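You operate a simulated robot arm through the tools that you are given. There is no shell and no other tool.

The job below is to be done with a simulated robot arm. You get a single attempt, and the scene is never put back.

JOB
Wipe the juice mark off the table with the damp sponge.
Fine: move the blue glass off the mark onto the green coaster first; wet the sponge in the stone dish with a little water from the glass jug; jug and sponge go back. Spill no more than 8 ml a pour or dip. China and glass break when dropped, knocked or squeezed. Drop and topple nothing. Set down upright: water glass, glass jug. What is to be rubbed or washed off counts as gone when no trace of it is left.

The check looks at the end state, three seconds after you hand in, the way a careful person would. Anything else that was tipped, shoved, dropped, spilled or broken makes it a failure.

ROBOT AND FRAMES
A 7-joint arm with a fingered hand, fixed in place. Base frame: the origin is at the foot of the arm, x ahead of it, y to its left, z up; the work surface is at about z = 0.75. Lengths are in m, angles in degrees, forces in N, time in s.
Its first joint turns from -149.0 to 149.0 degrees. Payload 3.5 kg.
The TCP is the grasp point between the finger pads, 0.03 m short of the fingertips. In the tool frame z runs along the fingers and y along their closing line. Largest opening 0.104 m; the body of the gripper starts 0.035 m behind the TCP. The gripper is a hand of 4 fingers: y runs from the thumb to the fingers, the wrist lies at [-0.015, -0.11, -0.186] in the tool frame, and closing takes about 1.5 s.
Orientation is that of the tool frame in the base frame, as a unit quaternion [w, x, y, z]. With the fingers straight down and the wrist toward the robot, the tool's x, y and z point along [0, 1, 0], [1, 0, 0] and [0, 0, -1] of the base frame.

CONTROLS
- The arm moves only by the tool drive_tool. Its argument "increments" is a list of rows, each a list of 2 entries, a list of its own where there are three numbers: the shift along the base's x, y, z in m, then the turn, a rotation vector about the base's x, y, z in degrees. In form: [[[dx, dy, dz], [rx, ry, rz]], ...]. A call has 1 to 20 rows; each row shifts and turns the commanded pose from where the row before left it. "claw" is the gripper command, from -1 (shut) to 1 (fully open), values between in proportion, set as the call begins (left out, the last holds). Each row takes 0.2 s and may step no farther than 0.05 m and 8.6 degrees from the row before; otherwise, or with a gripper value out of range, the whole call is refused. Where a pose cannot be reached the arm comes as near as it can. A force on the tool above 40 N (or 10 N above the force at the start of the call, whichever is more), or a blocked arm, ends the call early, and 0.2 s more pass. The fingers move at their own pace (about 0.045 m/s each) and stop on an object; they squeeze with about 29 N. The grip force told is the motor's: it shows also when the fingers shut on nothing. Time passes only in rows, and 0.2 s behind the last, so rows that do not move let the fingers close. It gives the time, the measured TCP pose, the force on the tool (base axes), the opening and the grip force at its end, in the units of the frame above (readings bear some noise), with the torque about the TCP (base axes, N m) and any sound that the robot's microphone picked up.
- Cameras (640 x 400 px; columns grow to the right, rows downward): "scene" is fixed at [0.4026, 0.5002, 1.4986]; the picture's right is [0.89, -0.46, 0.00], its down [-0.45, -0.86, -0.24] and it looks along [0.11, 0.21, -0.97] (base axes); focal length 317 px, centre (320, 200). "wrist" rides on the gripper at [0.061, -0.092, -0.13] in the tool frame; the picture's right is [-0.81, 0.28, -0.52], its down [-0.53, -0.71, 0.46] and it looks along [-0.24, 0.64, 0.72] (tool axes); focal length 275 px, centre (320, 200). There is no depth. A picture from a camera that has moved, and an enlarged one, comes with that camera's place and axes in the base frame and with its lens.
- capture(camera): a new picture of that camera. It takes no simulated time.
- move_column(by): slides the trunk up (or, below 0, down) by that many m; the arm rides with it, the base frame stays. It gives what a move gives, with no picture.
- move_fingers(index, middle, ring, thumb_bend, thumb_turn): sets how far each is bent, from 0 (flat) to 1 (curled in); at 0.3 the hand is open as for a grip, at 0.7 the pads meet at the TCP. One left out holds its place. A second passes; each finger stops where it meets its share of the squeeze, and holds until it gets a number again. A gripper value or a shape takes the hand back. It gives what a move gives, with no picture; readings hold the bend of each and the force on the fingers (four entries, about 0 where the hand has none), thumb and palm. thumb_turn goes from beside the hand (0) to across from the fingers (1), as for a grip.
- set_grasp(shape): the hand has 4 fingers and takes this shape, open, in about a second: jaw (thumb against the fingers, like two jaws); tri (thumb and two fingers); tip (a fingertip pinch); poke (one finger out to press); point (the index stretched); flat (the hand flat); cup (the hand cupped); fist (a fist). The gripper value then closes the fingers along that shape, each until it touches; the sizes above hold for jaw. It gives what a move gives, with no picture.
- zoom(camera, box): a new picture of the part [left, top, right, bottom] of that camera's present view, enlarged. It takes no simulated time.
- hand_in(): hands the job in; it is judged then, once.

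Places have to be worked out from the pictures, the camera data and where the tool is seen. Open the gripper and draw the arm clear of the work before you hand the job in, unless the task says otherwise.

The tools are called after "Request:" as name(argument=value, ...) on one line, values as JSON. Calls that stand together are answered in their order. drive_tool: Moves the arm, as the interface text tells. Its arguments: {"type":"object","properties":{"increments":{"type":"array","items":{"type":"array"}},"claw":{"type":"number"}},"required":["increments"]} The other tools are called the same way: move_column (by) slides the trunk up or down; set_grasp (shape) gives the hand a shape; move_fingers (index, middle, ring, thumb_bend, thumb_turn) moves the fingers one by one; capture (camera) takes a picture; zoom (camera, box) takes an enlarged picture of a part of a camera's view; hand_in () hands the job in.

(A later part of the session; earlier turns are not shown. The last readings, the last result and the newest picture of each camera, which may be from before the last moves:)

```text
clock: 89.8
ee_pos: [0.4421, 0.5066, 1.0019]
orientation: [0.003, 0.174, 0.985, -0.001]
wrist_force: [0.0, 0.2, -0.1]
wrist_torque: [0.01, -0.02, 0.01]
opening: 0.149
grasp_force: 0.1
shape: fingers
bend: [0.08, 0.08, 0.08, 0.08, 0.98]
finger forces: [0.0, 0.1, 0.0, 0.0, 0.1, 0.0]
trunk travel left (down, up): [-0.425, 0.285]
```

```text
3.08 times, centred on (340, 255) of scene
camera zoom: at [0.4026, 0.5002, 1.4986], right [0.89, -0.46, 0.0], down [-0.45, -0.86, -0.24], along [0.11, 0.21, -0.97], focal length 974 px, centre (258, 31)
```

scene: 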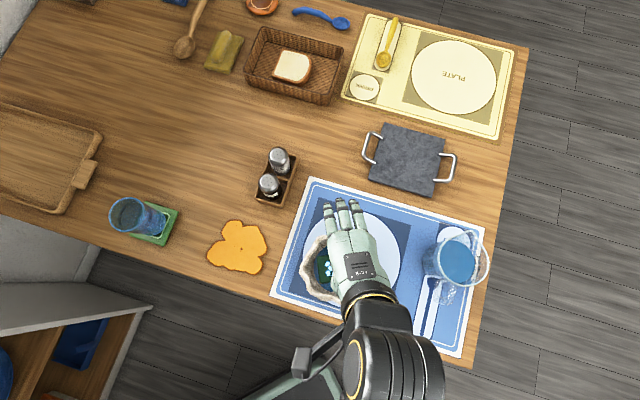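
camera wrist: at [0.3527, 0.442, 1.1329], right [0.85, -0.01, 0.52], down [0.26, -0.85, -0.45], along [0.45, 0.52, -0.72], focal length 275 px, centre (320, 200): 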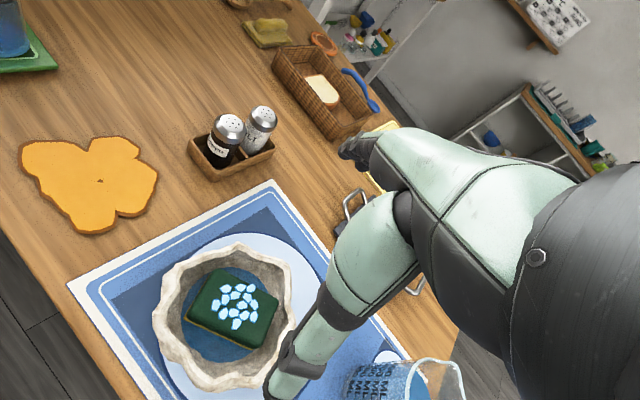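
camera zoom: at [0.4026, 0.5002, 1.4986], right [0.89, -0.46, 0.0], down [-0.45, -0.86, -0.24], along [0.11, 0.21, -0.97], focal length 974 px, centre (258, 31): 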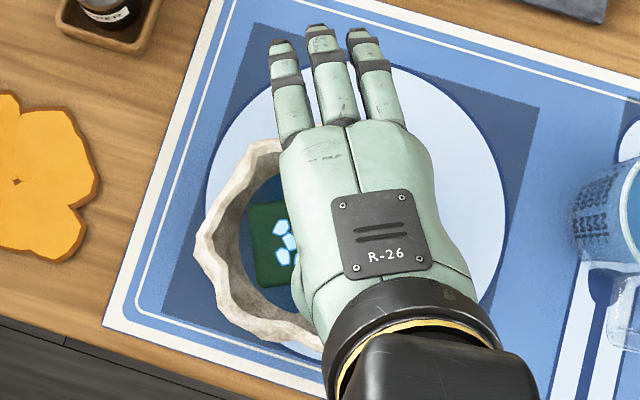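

The sponge measures about 0.086 × 0.060 m with its top at z ≈ 0.797, short axis at azimuth 70°, centre near (0.447, 0.502). I'll pre-close to about 0.08 m so the fingers fit between sponge and dish wall, and move over it.

Request:
drive_tool(increments=[[[-0.003, 0, -0.02], [0, 0, 0]], [[-0.0034, 0, -0.03], [0, 0, 0]], [[0, 0, -0.03], [0, 0, 0]], [[0, 0, 0], [0, 0, 0]], [[0, 0, 0], [0, 0, 0]], [[0, 0, 0], [0, 0, 0]]], claw=0.55)

Request:
capture(camera="wrist")

Request:
zoom(camera="scene", box=[280, 190, 400, 320])

```text
clock: 91.2
ee_pos: [0.435, 0.5057, 0.9217]
orientation: [0.004, 0.174, 0.985, -0.002]
wrist_force: [0.7, -0.7, -0.5]
wrist_torque: [0.0, 0.02, 0.03]
opening: 0.0803
grasp_force: 0.1
shape: jaw
bend: [0.27, 0.35, 0.32, 0.52, 0.99]
finger forces: [0.1, 0.0, 0.0, 0.0, 0.1, 0.0]
trunk travel left (down, up): [-0.425, 0.285]
```

```text
taken
camera wrist: at [0.3452, 0.4407, 1.0518], right [0.85, -0.02, 0.52], down [0.26, -0.85, -0.45], along [0.45, 0.52, -0.72], focal length 275 px, centre (320, 200)
```

wrist: 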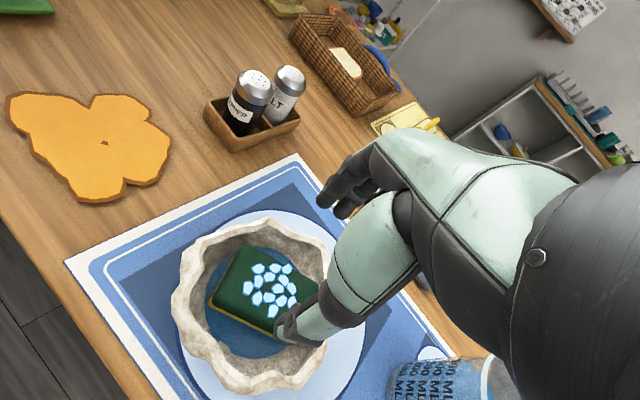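

```text
3.08 times, centred on (340, 255) of scene
camera zoom: at [0.4026, 0.5002, 1.4986], right [0.89, -0.46, 0.0], down [-0.45, -0.86, -0.24], along [0.11, 0.21, -0.97], focal length 974 px, centre (258, 31)
```

zoom: 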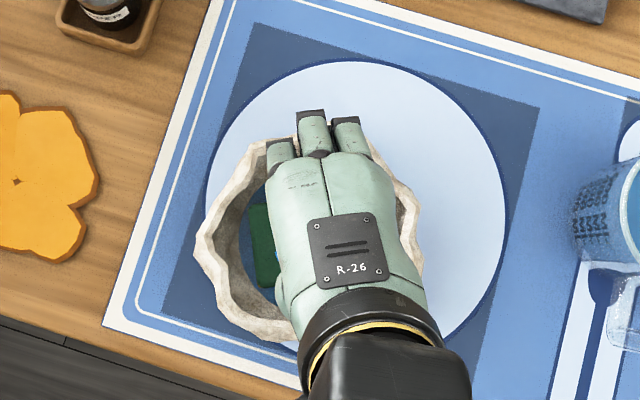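

The fingers' outer side will be tight against the far dish wall, so I'll close a little more (0.075 m), shift 3 mm toward the thumb side and descend to where the fingertips just enter the dish.

Request:
drive_tool(increments=[[[-0.001, -0.0028, -0.02], [0, 0, 0]], [[0, 0, -0.025], [0, 0, 0]], [[0, 0, -0.02], [0, 0, 0]], [[0, 0, -0.01], [0, 0, 0]], [[0, 0, 0], [0, 0, 0]]], claw=0.44)

Request:
capture(camera="wrist")

Request:
zoom(camera="scene", box=[280, 190, 400, 320])

```text
clock: 92.4
ee_pos: [0.433, 0.5032, 0.8463]
orientation: [0.003, 0.174, 0.985, -0.001]
wrist_force: [-0.5, -0.2, 0.4]
wrist_torque: [0.0, 0.0, 0.01]
opening: 0.0755
grasp_force: 0.1
shape: jaw
bend: [0.27, 0.36, 0.33, 0.57, 0.99]
finger forces: [0.0, 0.0, 0.0, 0.0, 0.1, 0.0]
trunk travel left (down, up): [-0.425, 0.285]
```

```text
taken
camera wrist: at [0.3435, 0.4386, 0.9772], right [0.85, -0.02, 0.52], down [0.26, -0.85, -0.45], along [0.45, 0.52, -0.72], focal length 275 px, centre (320, 200)
```

wrist: 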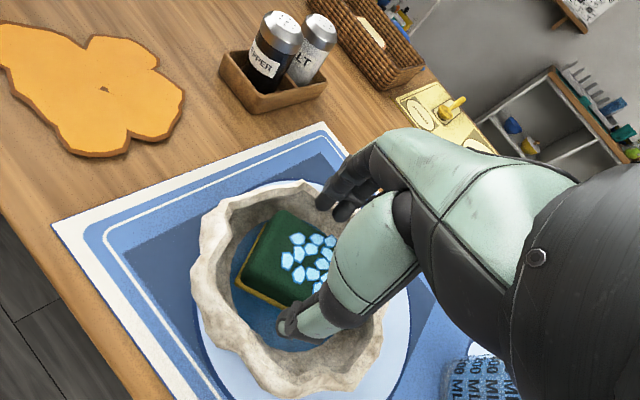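

```text
3.08 times, centred on (340, 255) of scene
camera zoom: at [0.4026, 0.5002, 1.4986], right [0.89, -0.46, 0.0], down [-0.45, -0.86, -0.24], along [0.11, 0.21, -0.97], focal length 974 px, centre (258, 31)
```

zoom: 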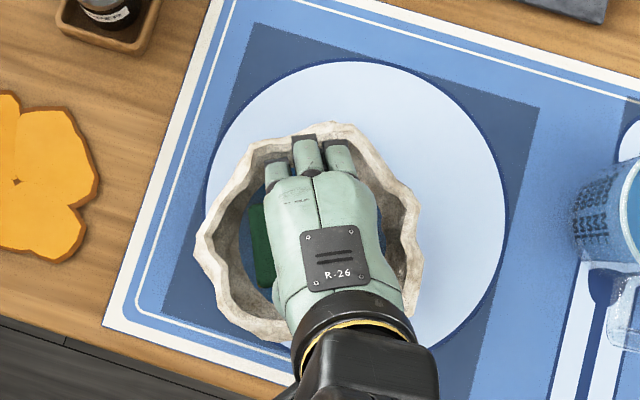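

Request:
zoom(camera="wrist", box=[190, 150, 410, 370])

Request:
zoom(camera="scene", box=[300, 220, 380, 300])

```text
1.82 times, centred on (300, 260) of wrist
camera zoom: at [0.3435, 0.4386, 0.9772], right [0.85, -0.02, 0.52], down [0.26, -0.85, -0.45], along [0.45, 0.52, -0.72], focal length 500 px, centre (356, 91)
```

zoom: 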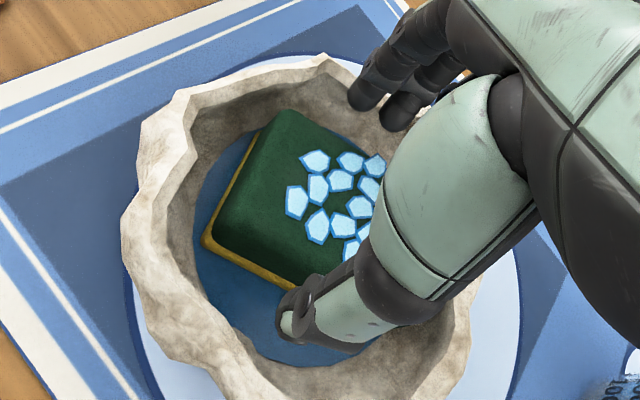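

```text
5.00 times, centred on (340, 260) of scene
camera zoom: at [0.4026, 0.5002, 1.4986], right [0.89, -0.46, 0.0], down [-0.45, -0.86, -0.24], along [0.11, 0.21, -0.97], focal length 1583 px, centre (220, -100)
```

zoom: 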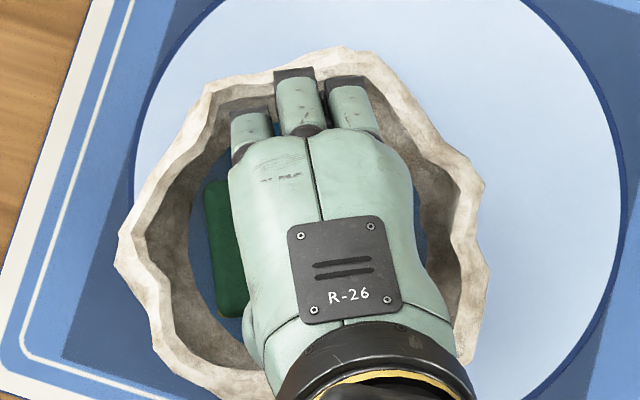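

The middle and ring knuckles would brush the far dish rim in the jaw shape. I'll back up and look at the fingertip-pinch shape, which may be slimmer.

Request:
drive_tool(increments=[[[0, 0, 0.02], [0, 0, 0]], [[0, 0, 0.03], [0, 0, 0]], [[0, 0, 0.03], [0, 0, 0]], [[0, 0, 0], [0, 0, 0]]])

Request:
set_grasp(shape="tip")

Request:
capture(camera="wrist")

Request:
zoom(camera="scene", box=[280, 190, 400, 320])

```text
clock: 93.4
ee_pos: [0.432, 0.5042, 0.9286]
orientation: [0.003, 0.173, 0.985, -0.002]
wrist_force: [0.3, -0.2, 0.2]
wrist_torque: [0.03, 0.03, -0.01]
opening: 0.0755
grasp_force: 0.2
shape: jaw
bend: [0.27, 0.36, 0.33, 0.57, 0.99]
finger forces: [0.0, 0.0, 0.1, 0.0, 0.0, 0.1]
trunk travel left (down, up): [-0.425, 0.285]
```

```text
clock: 94.3
ee_pos: [0.4326, 0.5032, 0.9274]
orientation: [0.003, 0.173, 0.985, -0.002]
wrist_force: [0.1, 0.2, 0.6]
wrist_torque: [0.02, 0.01, -0.01]
opening: 0.1039
grasp_force: 0.1
shape: tip
bend: [0.3, 0.98, 0.99, 0.3, 0.98]
finger forces: [0.1, 0.0, 0.0, 0.0, 0.1, 0.0]
trunk travel left (down, up): [-0.425, 0.285]
```

```text
taken
camera wrist: at [0.3425, 0.4389, 1.0583], right [0.85, -0.02, 0.52], down [0.26, -0.85, -0.45], along [0.45, 0.52, -0.72], focal length 275 px, centre (320, 200)
```

wrist: 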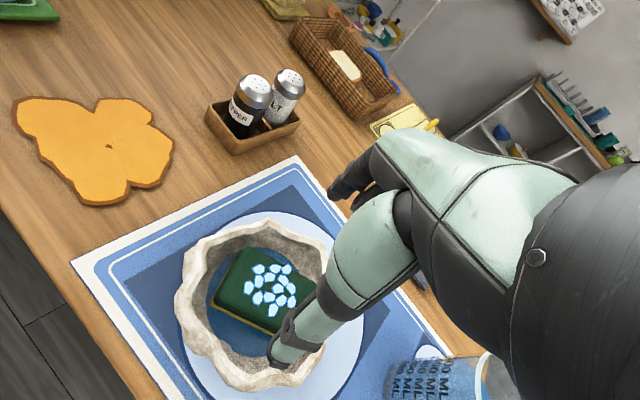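

```text
3.08 times, centred on (340, 255) of scene
camera zoom: at [0.4026, 0.5002, 1.4986], right [0.89, -0.46, 0.0], down [-0.45, -0.86, -0.24], along [0.11, 0.21, -0.97], focal length 974 px, centre (258, 31)
```

zoom: 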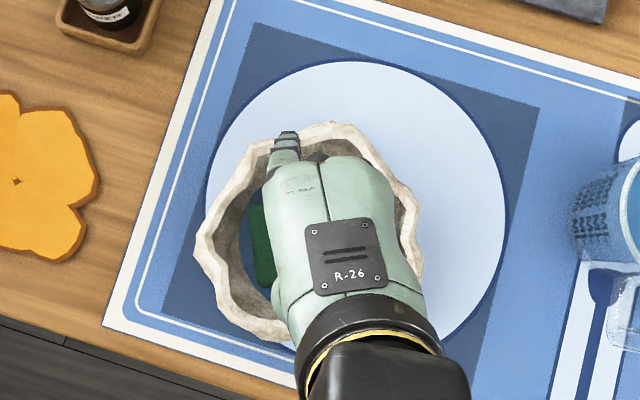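

The tip pinch curls middle and ring out of the way and leaves only index and thumb, which suits the dish. I'll centre the pinch over the sponge at about (0.448, 0.504) and pre-close a bit.

Request:
drive_tool(increments=[[[0.008, 0.0004, -0.02], [0, 0, 0]], [[0.0078, 0.0004, -0.03], [0, 0, 0]], [[0, 0, -0.02], [0, 0, 0]], [[0, 0, 0], [0, 0, 0]], [[0, 0, 0], [0, 0, 0]]], claw=0.4)

Request:
zoom(camera="wrist", box=[190, 150, 410, 370])

Request:
zoom(camera="scene", box=[300, 220, 380, 300])

```text
clock: 95.5
ee_pos: [0.4491, 0.5032, 0.8585]
orientation: [0.002, 0.174, 0.985, -0.001]
wrist_force: [0.4, -0.3, -0.5]
wrist_torque: [0.02, 0.0, -0.01]
opening: 0.0732
grasp_force: 0.0
shape: tip
bend: [0.28, 0.98, 0.99, 0.58, 0.99]
finger forces: [0.0, 0.1, 0.0, 0.0, 0.0, 0.1]
trunk travel left (down, up): [-0.425, 0.285]
```

```text
1.82 times, centred on (300, 260) of wrist
camera zoom: at [0.3597, 0.4387, 0.9882], right [0.85, -0.02, 0.52], down [0.26, -0.85, -0.45], along [0.45, 0.52, -0.72], focal length 500 px, centre (356, 91)
```

zoom: 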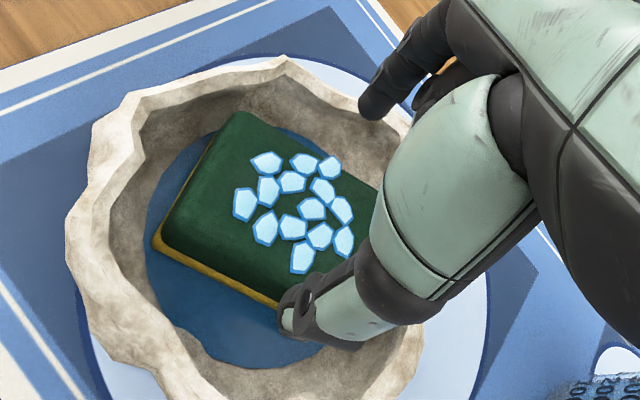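

```text
5.00 times, centred on (340, 260) of scene
camera zoom: at [0.4026, 0.5002, 1.4986], right [0.89, -0.46, 0.0], down [-0.45, -0.86, -0.24], along [0.11, 0.21, -0.97], focal length 1583 px, centre (220, -100)
```

zoom: 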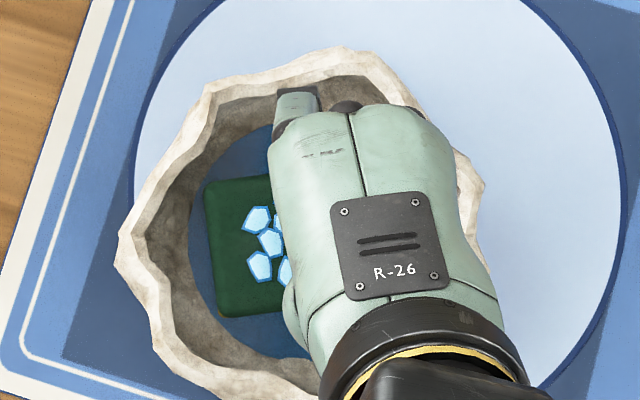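

Index and thumb straddle the sponge with about 8 mm each side. I'll fine-centre, pre-close to about 0.063 m and descend in steps toward z ≈ 0.813.

Request:
drive_tool(increments=[[[-0.002, 0.003, 0], [0, 0, 0]], [[0, 0, -0.01], [0, 0, 0]], [[0, 0, -0.01], [0, 0, 0]], [[0, 0, 0], [0, 0, 0]]], claw=0.22)

Request:
zoom(camera="wrist", box=[190, 150, 410, 370])

```text
clock: 96.5
ee_pos: [0.4474, 0.5083, 0.8384]
orientation: [0.003, 0.174, 0.985, -0.002]
wrist_force: [0.3, -0.2, -0.3]
wrist_torque: [-0.03, 0.02, 0.03]
opening: 0.0638
grasp_force: 0.0
shape: tip
bend: [0.3, 0.98, 0.99, 0.64, 1.0]
finger forces: [0.0, 0.0, 0.0, 0.1, 0.0, 0.0]
trunk travel left (down, up): [-0.425, 0.285]
```

```text
1.82 times, centred on (300, 260) of wrist
camera zoom: at [0.3576, 0.4424, 0.9682], right [0.85, -0.02, 0.52], down [0.26, -0.85, -0.45], along [0.45, 0.52, -0.72], focal length 500 px, centre (356, 91)
```

zoom: 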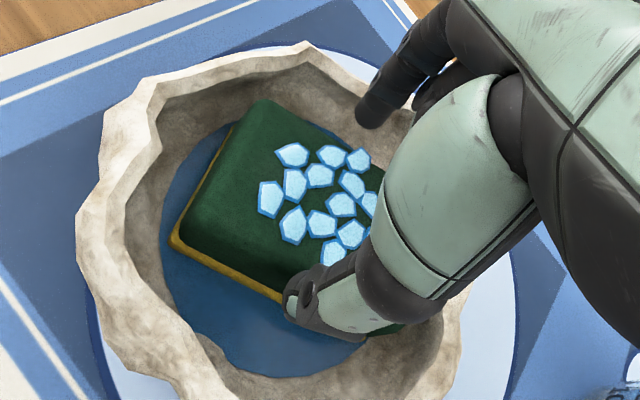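

Both tips clear the sponge sides by about 5 mm and it is centred. I'll descend the rest slowly.

Request:
drive_tool(increments=[[[0, 0, -0.005], [0, 0, 0]], [[0, 0, -0.005], [0, 0, 0]], [[0, 0, -0.004], [0, 0, 0]], [[0, 0, 0], [0, 0, 0]]])

Request:
drive_tool(increments=[[[0, 0, -0.004], [0, 0, 0]], [[0, 0, -0.004], [0, 0, 0]], [[0, 0, 0], [0, 0, 0]]])

Request:
zoom(camera="wrist", box=[190, 150, 410, 370])

```text
clock: 97.5
ee_pos: [0.4469, 0.5085, 0.8233]
orientation: [0.003, 0.173, 0.985, -0.002]
wrist_force: [0.5, 0.3, 0.4]
wrist_torque: [-0.03, 0.02, -0.01]
opening: 0.0642
grasp_force: 0.0
shape: tip
bend: [0.3, 0.98, 0.99, 0.64, 1.0]
finger forces: [0.0, 0.0, 0.1, 0.1, 0.3, 0.0]
trunk travel left (down, up): [-0.425, 0.285]
```

```text
clock: 98.3
ee_pos: [0.4482, 0.5087, 0.815]
orientation: [0.003, 0.174, 0.985, -0.002]
wrist_force: [-0.2, -0.4, 0.3]
wrist_torque: [-0.02, -0.01, 0.02]
opening: 0.0641
grasp_force: 0.1
shape: tip
bend: [0.3, 0.98, 0.99, 0.64, 1.0]
finger forces: [0.0, 0.0, 0.0, 0.0, 0.0, 0.1]
trunk travel left (down, up): [-0.425, 0.285]
```

```text
1.82 times, centred on (300, 260) of wrist
camera zoom: at [0.3575, 0.4425, 0.9454], right [0.85, -0.02, 0.52], down [0.26, -0.85, -0.45], along [0.45, 0.52, -0.72], focal length 500 px, centre (356, 91)
```

zoom: 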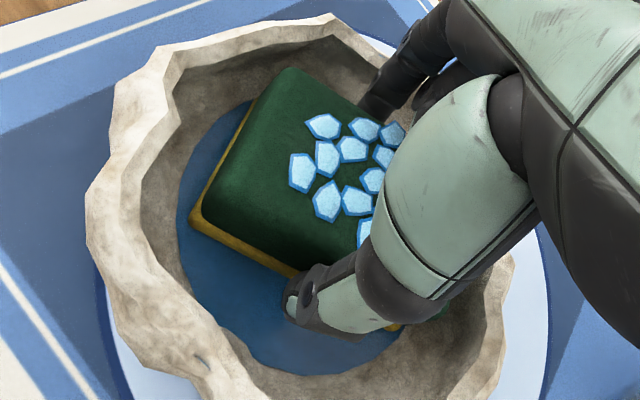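

No contact yet at z = 0.815. I'll go 5 mm deeper for a better hold, then close gently.

Request:
drive_tool(increments=[[[0, 0, -0.003], [0, 0, 0]], [[0, 0, -0.003], [0, 0, 0]], [[0, 0, 0], [0, 0, 0]]])

Request:
drive_tool(increments=[[[0, 0, 0], [0, 0, 0]], [[0, 0, 0], [0, 0, 0]]], claw=0.08)

```text
clock: 99.1
ee_pos: [0.4474, 0.5091, 0.8095]
orientation: [0.003, 0.174, 0.985, -0.002]
wrist_force: [-0.4, -0.4, 1.0]
wrist_torque: [-0.02, 0.02, -0.01]
opening: 0.0642
grasp_force: 0.0
shape: tip
bend: [0.3, 0.98, 0.99, 0.64, 1.0]
finger forces: [0.0, 0.1, 0.0, 0.0, 0.4, 0.1]
trunk travel left (down, up): [-0.425, 0.285]
```

```text
clock: 99.7
ee_pos: [0.4472, 0.5083, 0.8099]
orientation: [0.003, 0.174, 0.985, -0.001]
wrist_force: [-0.5, 0.0, 0.5]
wrist_torque: [-0.04, -0.01, -0.01]
opening: 0.057
grasp_force: 0.1
shape: tip
bend: [0.73, 0.98, 0.99, 0.67, 1.0]
finger forces: [0.1, 0.1, 0.0, 0.1, 0.3, 0.0]
trunk travel left (down, up): [-0.425, 0.285]
```

The index bend jumped to 0.73 with no contact force, so I'll look at what it is doing.

Request:
zoom(camera="wrist", box=[190, 120, 450, 370])

Request:
zoom(camera="scene", box=[300, 220, 380, 300])

```text
1.60 times, centred on (320, 245) of wrist
camera zoom: at [0.3576, 0.4431, 0.9395], right [0.85, -0.02, 0.52], down [0.26, -0.85, -0.45], along [0.45, 0.52, -0.72], focal length 440 px, centre (320, 128)
```

zoom: 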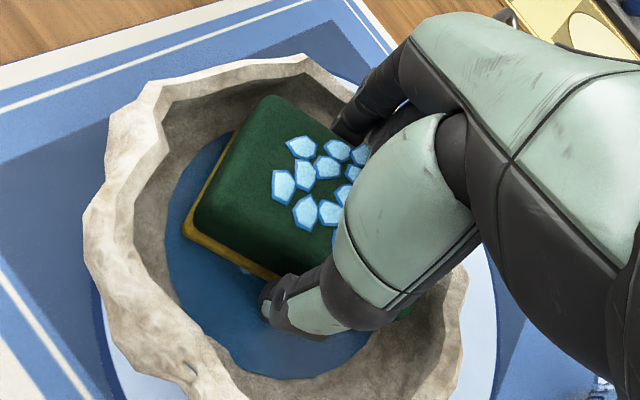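

```text
5.00 times, centred on (340, 260) of scene
camera zoom: at [0.4026, 0.5002, 1.4986], right [0.89, -0.46, 0.0], down [-0.45, -0.86, -0.24], along [0.11, 0.21, -0.97], focal length 1583 px, centre (220, -100)
```

zoom: 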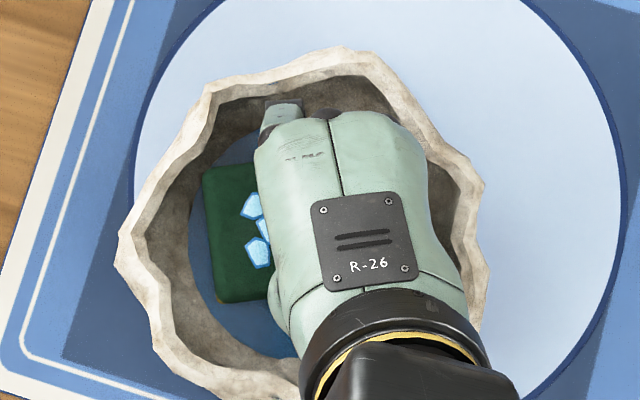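

The index is still outside the far edge of the sponge, so the reading is just a quirk. I'll close further in steps until both sides touch.

Request:
drive_tool(increments=[[[0, 0, 0], [0, 0, 0]], [[0, 0, 0], [0, 0, 0]]], claw=0.0)

Request:
drive_tool(increments=[[[0, 0, 0], [0, 0, 0]], [[0, 0, 0], [0, 0, 0]]], claw=-0.1)

Request:
zoom(camera="wrist", box=[190, 120, 450, 370])

```text
clock: 100.3
ee_pos: [0.4479, 0.5086, 0.8101]
orientation: [0.004, 0.173, 0.985, -0.002]
wrist_force: [0.2, 0.2, -0.4]
wrist_torque: [-0.02, 0.0, -0.01]
opening: 0.0515
grasp_force: 29.0
shape: tip
bend: [0.73, 1.0, 1.0, 0.7, 1.0]
finger forces: [26.4, 0.1, 0.0, 0.1, 26.3, 0.0]
trunk travel left (down, up): [-0.425, 0.285]
```

```text
clock: 100.9
ee_pos: [0.4466, 0.5085, 0.8091]
orientation: [0.004, 0.174, 0.985, -0.002]
wrist_force: [0.4, -0.1, 0.5]
wrist_torque: [0.01, 0.03, 0.0]
opening: 0.0508
grasp_force: 29.0
shape: tip
bend: [0.73, 1.0, 1.0, 0.69, 1.0]
finger forces: [26.7, 0.0, 0.0, 0.0, 26.8, 0.1]
trunk travel left (down, up): [-0.425, 0.285]
```

```text
1.60 times, centred on (320, 245) of wrist
camera zoom: at [0.3576, 0.4431, 0.9395], right [0.85, -0.02, 0.52], down [0.26, -0.85, -0.45], along [0.45, 0.52, -0.72], focal length 440 px, centre (320, 128)
```

zoom: 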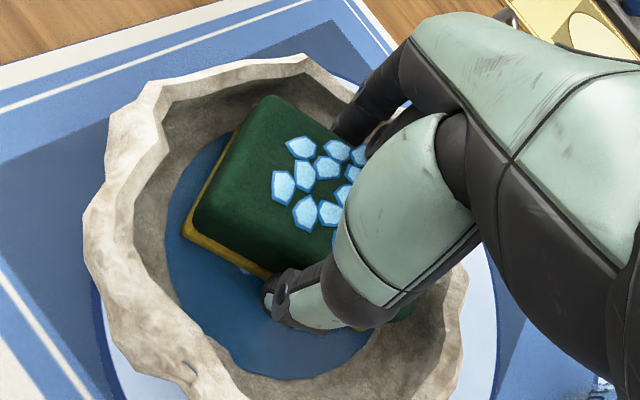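

The sponge is pinched firmly (27 N on each side). I'll lift it slowly and pause just above the water so it can drip into the dish.

Request:
drive_tool(increments=[[[0, 0, 0.004], [0, 0, 0]], [[0, 0, 0.005], [0, 0, 0]], [[0, 0, 0.005], [0, 0, 0]], [[0, 0, 0.006], [0, 0, 0]], [[0, 0, 0], [0, 0, 0]], [[0, 0, 0], [0, 0, 0]], [[0, 0, 0], [0, 0, 0]]])

Request:
capture(camera="wrist")

Request:
zoom(camera="scene", box=[280, 190, 400, 320])

```text
clock: 102.5
ee_pos: [0.4464, 0.5086, 0.8284]
orientation: [0.003, 0.173, 0.985, -0.001]
wrist_force: [0.8, 0.0, 0.1]
wrist_torque: [-0.03, 0.0, -0.01]
opening: 0.0509
grasp_force: 28.7
shape: tip
bend: [0.73, 1.0, 1.0, 0.69, 1.0]
finger forces: [26.8, 0.0, 0.1, 0.0, 26.8, 0.0]
trunk travel left (down, up): [-0.425, 0.285]
```

```text
taken
camera wrist: at [0.3574, 0.4433, 0.9596], right [0.85, -0.02, 0.52], down [0.26, -0.85, -0.45], along [0.45, 0.52, -0.72], focal length 275 px, centre (320, 200)
```

wrist: 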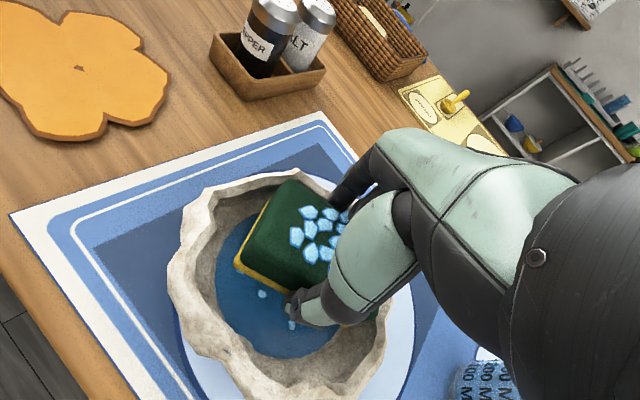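

```text
3.08 times, centred on (340, 255) of scene
camera zoom: at [0.4026, 0.5002, 1.4986], right [0.89, -0.46, 0.0], down [-0.45, -0.86, -0.24], along [0.11, 0.21, -0.97], focal length 974 px, centre (258, 31)
```

zoom: 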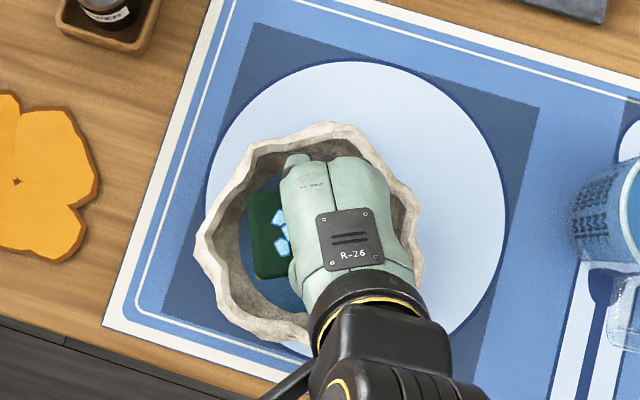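

The sponge is up and dripping into the dish (drops visible). I'll hold it here for a few seconds until the dripping stops.

Request:
drive_tool(increments=[[[0, 0, 0.004], [0, 0, 0]], [[0, 0, 0], [0, 0, 0]], [[0, 0, 0], [0, 0, 0]], [[0, 0, 0], [0, 0, 0]], [[0, 0, 0], [0, 0, 0]], [[0, 0, 0], [0, 0, 0]], [[0, 0, 0], [0, 0, 0]], [[0, 0, 0], [0, 0, 0]], [[0, 0, 0], [0, 0, 0]], [[0, 0, 0], [0, 0, 0]], [[0, 0, 0], [0, 0, 0]], [[0, 0, 0], [0, 0, 0]], [[0, 0, 0], [0, 0, 0]], [[0, 0, 0], [0, 0, 0]], [[0, 0, 0], [0, 0, 0]]])

Request:
zoom(camera="wrist", box=[160, 140, 420, 390])

```text
clock: 105.7
ee_pos: [0.4461, 0.5081, 0.8318]
orientation: [0.004, 0.173, 0.985, -0.002]
wrist_force: [-0.6, -0.2, -0.6]
wrist_torque: [0.03, 0.02, -0.02]
opening: 0.0509
grasp_force: 28.8
shape: tip
bend: [0.73, 1.0, 1.0, 0.69, 1.0]
finger forces: [26.8, 0.0, 0.1, 0.0, 26.7, 0.0]
trunk travel left (down, up): [-0.425, 0.285]
```

```text
1.60 times, centred on (290, 265) of wrist
camera zoom: at [0.3576, 0.4432, 0.9638], right [0.85, -0.02, 0.52], down [0.26, -0.85, -0.45], along [0.45, 0.52, -0.72], focal length 440 px, centre (368, 96)
```

zoom: 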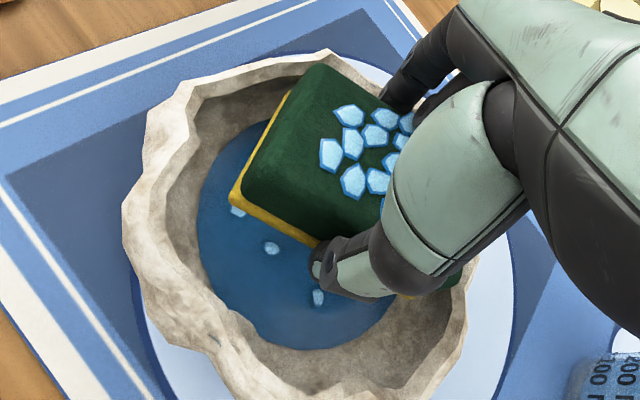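

Request:
drive_tool(increments=[[[0, 0, 0], [0, 0, 0]], [[0, 0, 0], [0, 0, 0]], [[0, 0, 0], [0, 0, 0]], [[0, 0, 0], [0, 0, 0]], [[0, 0, 0], [0, 0, 0]], [[0, 0, 0], [0, 0, 0]], [[0, 0, 0], [0, 0, 0]], [[0, 0, 0], [0, 0, 0]], [[0, 0, 0], [0, 0, 0]], [[0, 0, 0], [0, 0, 0]], [[0, 0, 0], [0, 0, 0]], [[0, 0, 0], [0, 0, 0]], [[0, 0, 0], [0, 0, 0]], [[0, 0, 0], [0, 0, 0]], [[0, 0, 0], [0, 0, 0]]])

Request:
zoom(camera="wrist", box=[160, 140, 420, 390])

```text
clock: 108.9
ee_pos: [0.4464, 0.5095, 0.8339]
orientation: [0.004, 0.174, 0.985, -0.001]
wrist_force: [0.1, -0.5, -0.1]
wrist_torque: [0.0, -0.02, -0.03]
opening: 0.0509
grasp_force: 29.1
shape: tip
bend: [0.73, 1.0, 1.0, 0.69, 1.0]
finger forces: [26.8, 0.0, 0.1, 0.0, 26.8, 0.0]
trunk travel left (down, up): [-0.425, 0.285]
```

```text
1.60 times, centred on (290, 265) of wrist
camera zoom: at [0.3576, 0.4432, 0.9638], right [0.85, -0.02, 0.52], down [0.26, -0.85, -0.45], along [0.45, 0.52, -0.72], focal length 440 px, centre (368, 96)
```

zoom: 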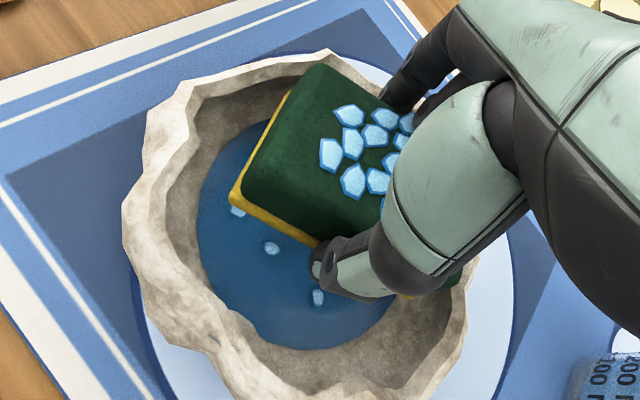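

The small blobs haven't moved in 3 s, so the sponge is no longer dripping. I'll lift it clear of the rim slowly and check again before leaving the dish.

Request:
drive_tool(increments=[[[0, 0, 0.004], [0, 0, 0]], [[0, 0, 0.006], [0, 0, 0]], [[0, 0, 0.008], [0, 0, 0]], [[0, 0, 0.008], [0, 0, 0]], [[0, 0, 0.008], [0, 0, 0]], [[0, 0, 0.008], [0, 0, 0]], [[0, 0, 0.006], [0, 0, 0]], [[0, 0, 0.004], [0, 0, 0]], [[0, 0, 0], [0, 0, 0]], [[0, 0, 0], [0, 0, 0]], [[0, 0, 0], [0, 0, 0]]])

Request:
capture(camera="wrist")

Request:
zoom(camera="scene", box=[260, 180, 420, 320])

```text
clock: 111.3
ee_pos: [0.4473, 0.5069, 0.8857]
orientation: [0.003, 0.174, 0.985, -0.001]
wrist_force: [0.5, 0.9, -0.9]
wrist_torque: [0.0, -0.02, -0.01]
opening: 0.0511
grasp_force: 28.5
shape: tip
bend: [0.73, 1.0, 1.0, 0.69, 1.0]
finger forces: [26.8, 0.1, 0.0, 0.0, 26.8, 0.1]
trunk travel left (down, up): [-0.425, 0.285]
```

```text
taken
camera wrist: at [0.3582, 0.4423, 1.0158], right [0.85, -0.02, 0.52], down [0.26, -0.85, -0.45], along [0.45, 0.52, -0.72], focal length 275 px, centre (320, 200)
```

wrist: 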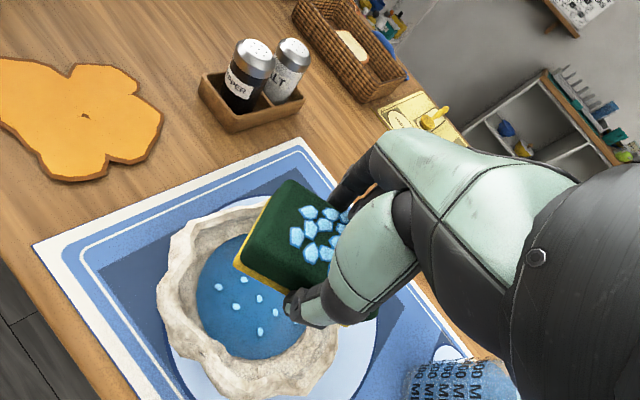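

```text
2.86 times, centred on (340, 250) of scene
camera zoom: at [0.4026, 0.5002, 1.4986], right [0.89, -0.46, 0.0], down [-0.45, -0.86, -0.24], along [0.11, 0.21, -0.97], focal length 905 px, centre (263, 57)
```

zoom: 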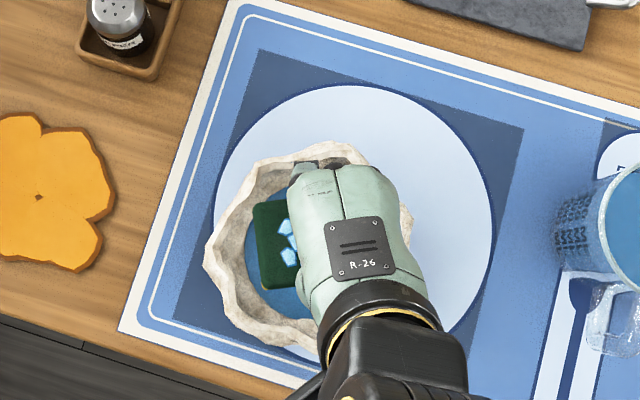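

The blobs in the dish stay put while the sponge moves, so nothing is dripping now. I'll carry the sponge slowly and level over the mark, turning it to azimuth 46.6° to align with the table edge.

Request:
drive_tool(increments=[[[-0.004, 0.003, 0.002], [0, 0, -1]], [[-0.008, 0.006, 0.002], [0, 0, -1.4]], [[-0.012, 0.009, 0.002], [0, 0, -1.6]], [[-0.013, 0.0105, 0], [0, 0, -1.8]], [[-0.013, 0.0105, 0], [0, 0, -1.8]], [[-0.013, 0.0105, 0], [0, 0, -1.8]], [[-0.013, 0.0105, 0], [0, 0, -1.8]], [[-0.013, 0.0105, 0], [0, 0, -1.8]], [[-0.013, 0.0105, 0], [0, 0, -1.8]], [[-0.013, 0.0105, 0], [0, 0, -1.8]], [[-0.013, 0.0105, 0], [0, 0, -1.8]], [[-0.013, 0.0105, 0], [0, 0, -1.8]], [[-0.013, 0.0095, 0], [0, 0, -1.6]], [[-0.012, 0.0085, 0], [0, 0, -1.4]], [[-0.008, 0.006, 0], [0, 0, 0]], [[-0.004, 0.003, 0], [0, 0, 0]], [[0, 0, 0], [0, 0, 0]]])

Request:
capture(camera="wrist")

Request:
capture(camera="scene")

```text
clock: 114.9
ee_pos: [0.2695, 0.6461, 0.8909]
orientation: [0.002, 0.368, 0.93, -0.002]
wrist_force: [1.0, 0.5, -0.1]
wrist_torque: [0.0, 0.0, -0.01]
opening: 0.0511
grasp_force: 29.0
shape: tip
bend: [0.73, 1.0, 1.0, 0.69, 1.0]
finger forces: [26.7, 0.0, 0.1, 0.1, 26.7, 0.0]
trunk travel left (down, up): [-0.425, 0.285]
```

```text
taken
camera wrist: at [0.1608, 0.6224, 1.0208], right [0.78, -0.35, 0.52], down [-0.1, -0.89, -0.45], along [0.62, 0.3, -0.72], focal length 275 px, centre (320, 200)
```

wrist: 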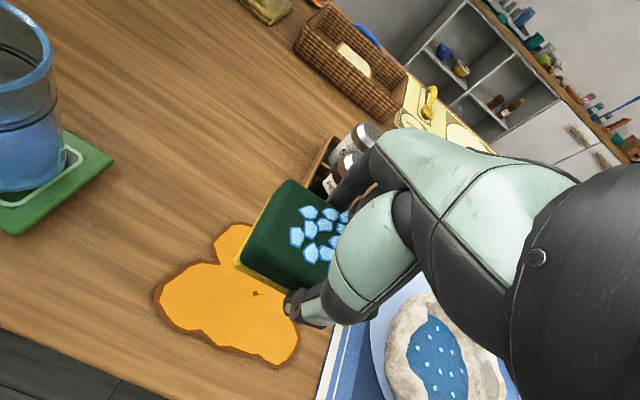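

```text
taken
```

scene: 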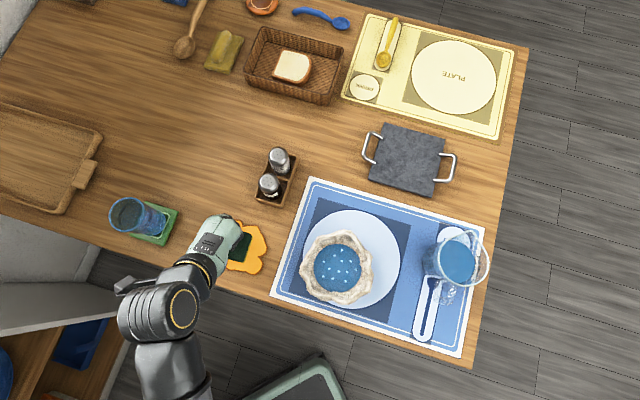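

The sponge is level over the mark. I'll lower toward the table and feel for contact.

Request:
drive_tool(increments=[[[0, 0, -0.015], [0, 0, 0]], [[0, 0, -0.015], [0, 0, 0]], [[0, 0, -0.015], [0, 0, 0]], [[0, 0, -0.015], [0, 0, 0]], [[0, 0, -0.01], [0, 0, 0]], [[0, 0, -0.008], [0, 0, 0]], [[0, 0, -0.004], [0, 0, 0]], [[0, 0, 0], [0, 0, 0]]])

Request:
capture(camera="wrist")

```text
clock: 116.7
ee_pos: [0.2685, 0.6467, 0.81]
orientation: [0.003, 0.368, 0.93, -0.002]
wrist_force: [0.8, 0.2, 0.0]
wrist_torque: [0.04, 0.0, -0.02]
opening: 0.0508
grasp_force: 29.5
shape: tip
bend: [0.73, 1.0, 1.0, 0.69, 1.0]
finger forces: [26.7, 0.0, 0.0, 0.0, 26.9, 0.0]
trunk travel left (down, up): [-0.425, 0.285]
```

```text
taken
camera wrist: at [0.1609, 0.6223, 0.9394], right [0.78, -0.35, 0.52], down [-0.1, -0.89, -0.45], along [0.62, 0.3, -0.72], focal length 275 px, centre (320, 200)
```

wrist: 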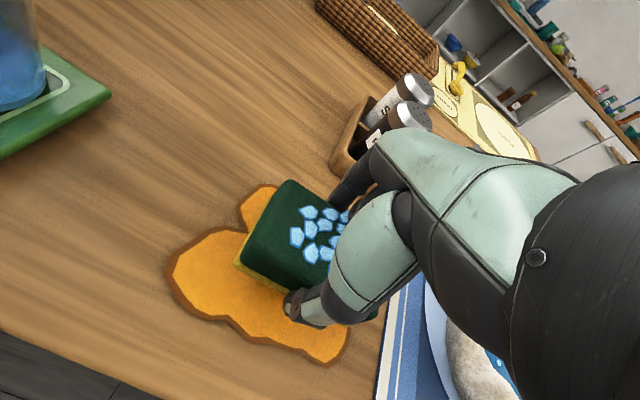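

Request:
drive_tool(increments=[[[0, 0, -0.003], [0, 0, 0]], [[0, 0, -0.003], [0, 0, 0]], [[0, 0, -0.002], [0, 0, 0]], [[0, 0, 0], [0, 0, 0]]])

Request:
drive_tool(increments=[[[0, 0, -0.002], [0, 0, 0]], [[0, 0, -0.002], [0, 0, 0]], [[0, 0, 0], [0, 0, 0]]])

```text
clock: 117.7
ee_pos: [0.268, 0.6467, 0.8004]
orientation: [0.003, 0.368, 0.93, -0.001]
wrist_force: [0.0, -0.5, 0.7]
wrist_torque: [0.0, -0.02, -0.01]
opening: 0.0507
grasp_force: 29.3
shape: tip
bend: [0.73, 1.0, 1.0, 0.69, 1.0]
finger forces: [26.7, 0.0, 0.0, 0.1, 26.7, 0.1]
trunk travel left (down, up): [-0.425, 0.285]
```

```text
clock: 118.5
ee_pos: [0.2682, 0.6466, 0.797]
orientation: [0.003, 0.368, 0.93, -0.002]
wrist_force: [-0.7, 0.1, -0.3]
wrist_torque: [-0.02, -0.01, 0.0]
opening: 0.0508
grasp_force: 29.2
shape: tip
bend: [0.73, 1.0, 1.0, 0.69, 1.0]
finger forces: [26.8, 0.0, 0.0, 0.0, 26.8, 0.0]
trunk travel left (down, up): [-0.425, 0.285]
```

Request:
drive_tool(increments=[[[0, 0, -0.002], [0, 0, 0]], [[0, 0, -0.002], [0, 0, 0]], [[0, 0, 0], [0, 0, 0]]])

Request:
zoom(camera="wrist", box=[160, 160, 400, 370])

```text
clock: 119.3
ee_pos: [0.2684, 0.6465, 0.7925]
orientation: [0.003, 0.368, 0.93, -0.002]
wrist_force: [0.1, -0.5, -1.3]
wrist_torque: [-0.01, -0.02, 0.0]
opening: 0.0507
grasp_force: 29.0
shape: tip
bend: [0.73, 1.0, 1.0, 0.69, 1.0]
finger forces: [26.8, 0.0, 0.0, 0.0, 26.8, 0.0]
trunk travel left (down, up): [-0.425, 0.285]
```

```text
1.90 times, centred on (280, 265) of wrist
camera zoom: at [0.1607, 0.6227, 0.9229], right [0.78, -0.35, 0.52], down [-0.1, -0.89, -0.45], along [0.62, 0.3, -0.72], focal length 524 px, centre (396, 76)
```

zoom: 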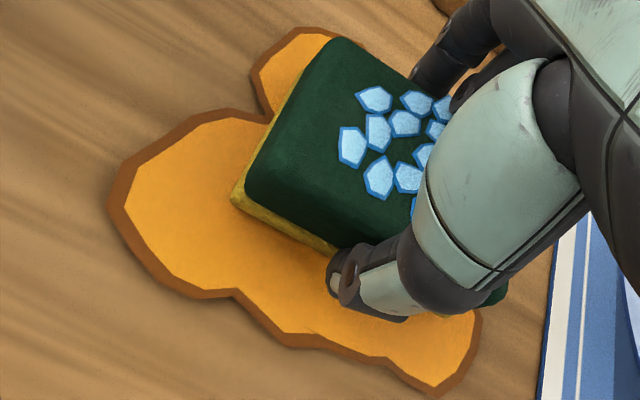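

Not touching yet, so I'll take a few more millimetres.

Request:
drive_tool(increments=[[[0, 0, -0.002], [0, 0, 0]], [[0, 0, -0.001], [0, 0, 0]], [[0, 0, 0], [0, 0, 0]]])

Request:
drive_tool(increments=[[[0, 0, -0.002], [0, 0, 0]], [[0, 0, -0.001], [0, 0, 0]], [[0, 0, 0], [0, 0, 0]]])

```text
clock: 120.1
ee_pos: [0.2683, 0.6477, 0.7895]
orientation: [0.003, 0.369, 0.929, -0.002]
wrist_force: [0.2, -0.4, -0.5]
wrist_torque: [0.01, 0.0, -0.02]
opening: 0.0509
grasp_force: 29.3
shape: tip
bend: [0.73, 1.0, 1.0, 0.69, 1.0]
finger forces: [26.8, 0.0, 0.0, 0.0, 26.8, 0.0]
trunk travel left (down, up): [-0.425, 0.285]
```

```text
clock: 120.9
ee_pos: [0.2678, 0.6472, 0.786]
orientation: [0.003, 0.368, 0.93, -0.002]
wrist_force: [0.6, -0.5, -0.6]
wrist_torque: [0.02, 0.01, 0.01]
opening: 0.0505
grasp_force: 29.0
shape: tip
bend: [0.73, 1.0, 1.0, 0.69, 1.0]
finger forces: [26.8, 0.1, 0.0, 0.0, 26.8, 0.0]
trunk travel left (down, up): [-0.425, 0.285]
```

Request:
zoom(camera="wrist", box=[180, 170, 380, 350])

Request:
zoom(camera="scene", box=[180, 195, 300, 290])

```text
2.22 times, centred on (280, 260) of wrist
camera zoom: at [0.161, 0.6228, 0.9178], right [0.78, -0.35, 0.52], down [-0.1, -0.89, -0.45], along [0.62, 0.3, -0.72], focal length 612 px, centre (409, 67)
```

zoom: 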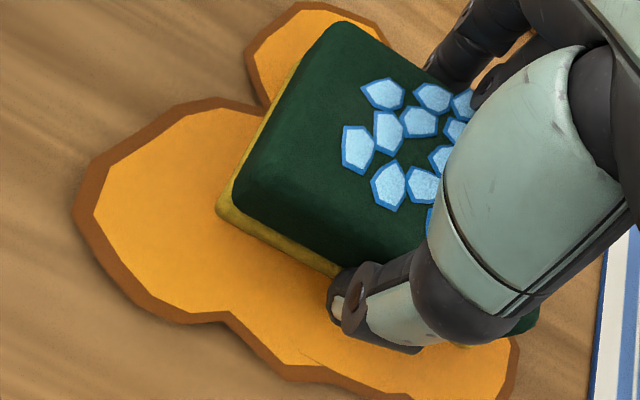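

```text
4.21 times, centred on (240, 242) of scene
camera zoom: at [0.4026, 0.5002, 1.4986], right [0.89, -0.46, 0.0], down [-0.45, -0.86, -0.24], along [0.11, 0.21, -0.97], focal length 1333 px, centre (657, 21)
```

zoom: 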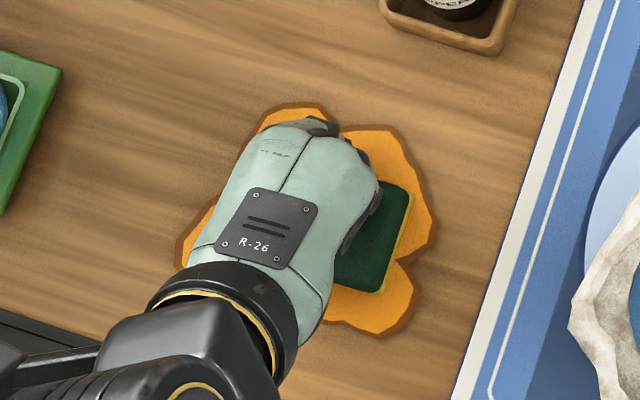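

The sponge bottom and the thumb tip are both about 8 mm above the table, so the pinch is too low on the sponge. I'll set the sponge down here on the mark, then regrip about 1 cm higher so that only the sponge rubs.

Request:
drive_tool(increments=[[[0, 0, -0.002], [0, 0, 0]], [[0, 0, -0.001], [0, 0, 0]], [[0, 0, 0], [0, 0, 0]]])

Request:
drive_tool(increments=[[[0, 0, -0.001], [0, 0, 0]], [[0, 0, -0.001], [0, 0, 0]], [[0, 0, 0], [0, 0, 0]]])

Request:
drive_tool(increments=[[[0, 0, -0.001], [0, 0, 0]], [[0, 0, -0.001], [0, 0, 0]], [[0, 0, 0], [0, 0, 0]]])

```text
clock: 121.7
ee_pos: [0.2693, 0.6474, 0.785]
orientation: [0.003, 0.368, 0.93, -0.002]
wrist_force: [0.1, 0.0, 1.7]
wrist_torque: [0.06, -0.03, -0.01]
opening: 0.0509
grasp_force: 29.3
shape: tip
bend: [0.73, 1.0, 1.0, 0.69, 1.0]
finger forces: [26.9, 0.1, 0.1, 0.0, 26.9, 0.0]
trunk travel left (down, up): [-0.425, 0.285]
```

```text
clock: 122.5
ee_pos: [0.268, 0.647, 0.7843]
orientation: [0.003, 0.367, 0.93, 0.0]
wrist_force: [-1.0, 3.1, 20.1]
wrist_torque: [0.05, 0.03, 0.04]
opening: 0.0517
grasp_force: 28.8
shape: tip
bend: [0.73, 1.0, 1.0, 0.71, 1.0]
finger forces: [29.9, 0.0, 0.1, 0.0, 28.4, 0.0]
trunk travel left (down, up): [-0.425, 0.285]
```

```text
clock: 123.3
ee_pos: [0.2673, 0.645, 0.7829]
orientation: [0.002, 0.367, 0.93, 0.0]
wrist_force: [-2.3, 3.3, 31.2]
wrist_torque: [0.03, 0.03, 0.01]
opening: 0.0517
grasp_force: 29.0
shape: tip
bend: [0.74, 1.0, 1.0, 0.71, 1.0]
finger forces: [29.8, 0.7, 0.1, 0.1, 29.4, 0.0]
trunk travel left (down, up): [-0.425, 0.285]
```

Contact came at z ≈ 0.7845 and is stiff. I'll back off 2 mm, open the pinch, and regrip higher.

Request:
drive_tool(increments=[[[0, 0, 0.002], [0, 0, 0]], [[0, 0, 0.001], [0, 0, 0]], [[0, 0, 0], [0, 0, 0]]])

Request:
drive_tool(increments=[[[0, 0, 0], [0, 0, 0]], [[0, 0, 0], [0, 0, 0]], [[0, 0, 0], [0, 0, 0]]], claw=0.4)

Request:
zoom(camera="wrist", box=[180, 150, 400, 350])

```text
clock: 124.1
ee_pos: [0.2676, 0.6451, 0.7836]
orientation: [0.003, 0.367, 0.93, -0.002]
wrist_force: [-3.5, 0.5, 16.2]
wrist_torque: [0.03, 0.07, 0.02]
opening: 0.052
grasp_force: 28.6
shape: tip
bend: [0.74, 1.0, 1.0, 0.71, 1.0]
finger forces: [27.7, 0.0, 0.0, 0.1, 30.0, 0.0]
trunk travel left (down, up): [-0.425, 0.285]
```

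```text
clock: 124.9
ee_pos: [0.2694, 0.6454, 0.7831]
orientation: [0.003, 0.368, 0.93, -0.002]
wrist_force: [-1.2, -0.5, 5.9]
wrist_torque: [0.05, -0.1, 0.01]
opening: 0.0724
grasp_force: 0.2
shape: tip
bend: [0.28, 0.98, 0.99, 0.58, 0.99]
finger forces: [0.0, 5.0, 0.0, 0.0, 0.0, 0.0]
trunk travel left (down, up): [-0.425, 0.285]
```

```text
2.00 times, centred on (290, 250) of wrist
camera zoom: at [0.1615, 0.622, 0.9129], right [0.78, -0.35, 0.52], down [-0.1, -0.89, -0.45], along [0.62, 0.3, -0.72], focal length 551 px, centre (380, 100)
```

zoom: 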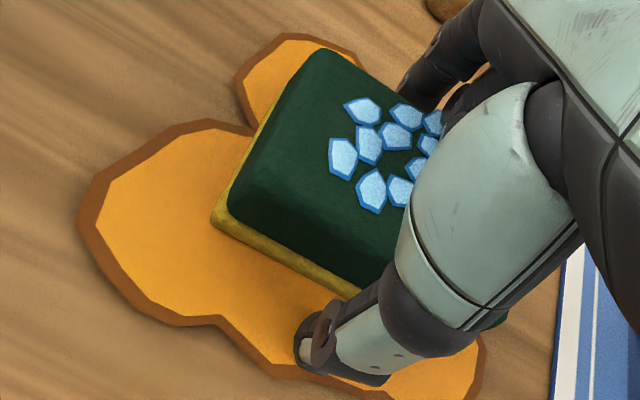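

The sponge now rests on the table, and the curled middle finger was touching its top. I'll raise 8 mm and pinch again at mid-height.

Request:
drive_tool(increments=[[[0, 0, 0.003], [0, 0, 0]], [[0, 0, 0.004], [0, 0, 0]], [[0, 0, 0.002], [0, 0, 0]], [[0, 0, 0], [0, 0, 0]]])

Request:
drive_tool(increments=[[[0, 0, 0], [0, 0, 0]], [[0, 0, 0], [0, 0, 0]], [[0, 0, 0], [0, 0, 0]], [[0, 0, 0], [0, 0, 0]]], claw=-0.1)

Request:
zoom(camera="wrist", box=[180, 150, 400, 350])

```text
clock: 125.9
ee_pos: [0.2694, 0.647, 0.7924]
orientation: [0.003, 0.368, 0.93, -0.002]
wrist_force: [-0.1, -0.6, 0.3]
wrist_torque: [0.01, 0.02, 0.04]
opening: 0.0726
grasp_force: 0.0
shape: tip
bend: [0.28, 0.98, 0.99, 0.58, 0.99]
finger forces: [0.0, 0.0, 0.0, 0.0, 0.0, 0.0]
trunk travel left (down, up): [-0.425, 0.285]
```

```text
clock: 126.9
ee_pos: [0.2699, 0.6471, 0.7918]
orientation: [0.003, 0.368, 0.93, -0.002]
wrist_force: [-0.5, -0.5, -0.6]
wrist_torque: [-0.01, 0.01, 0.01]
opening: 0.051
grasp_force: 28.9
shape: tip
bend: [0.73, 1.0, 1.0, 0.7, 1.0]
finger forces: [26.3, 0.1, 0.0, 0.1, 26.3, 0.1]
trunk travel left (down, up): [-0.425, 0.285]
```

```text
2.00 times, centred on (290, 250) of wrist
camera zoom: at [0.162, 0.6229, 0.922], right [0.78, -0.35, 0.52], down [-0.1, -0.89, -0.45], along [0.62, 0.3, -0.72], focal length 551 px, centre (380, 100)
```

zoom: 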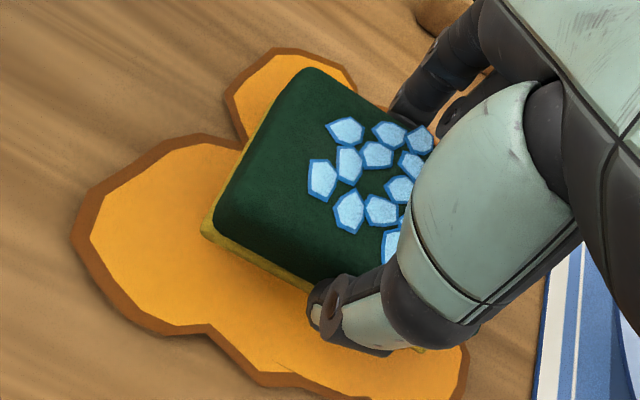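

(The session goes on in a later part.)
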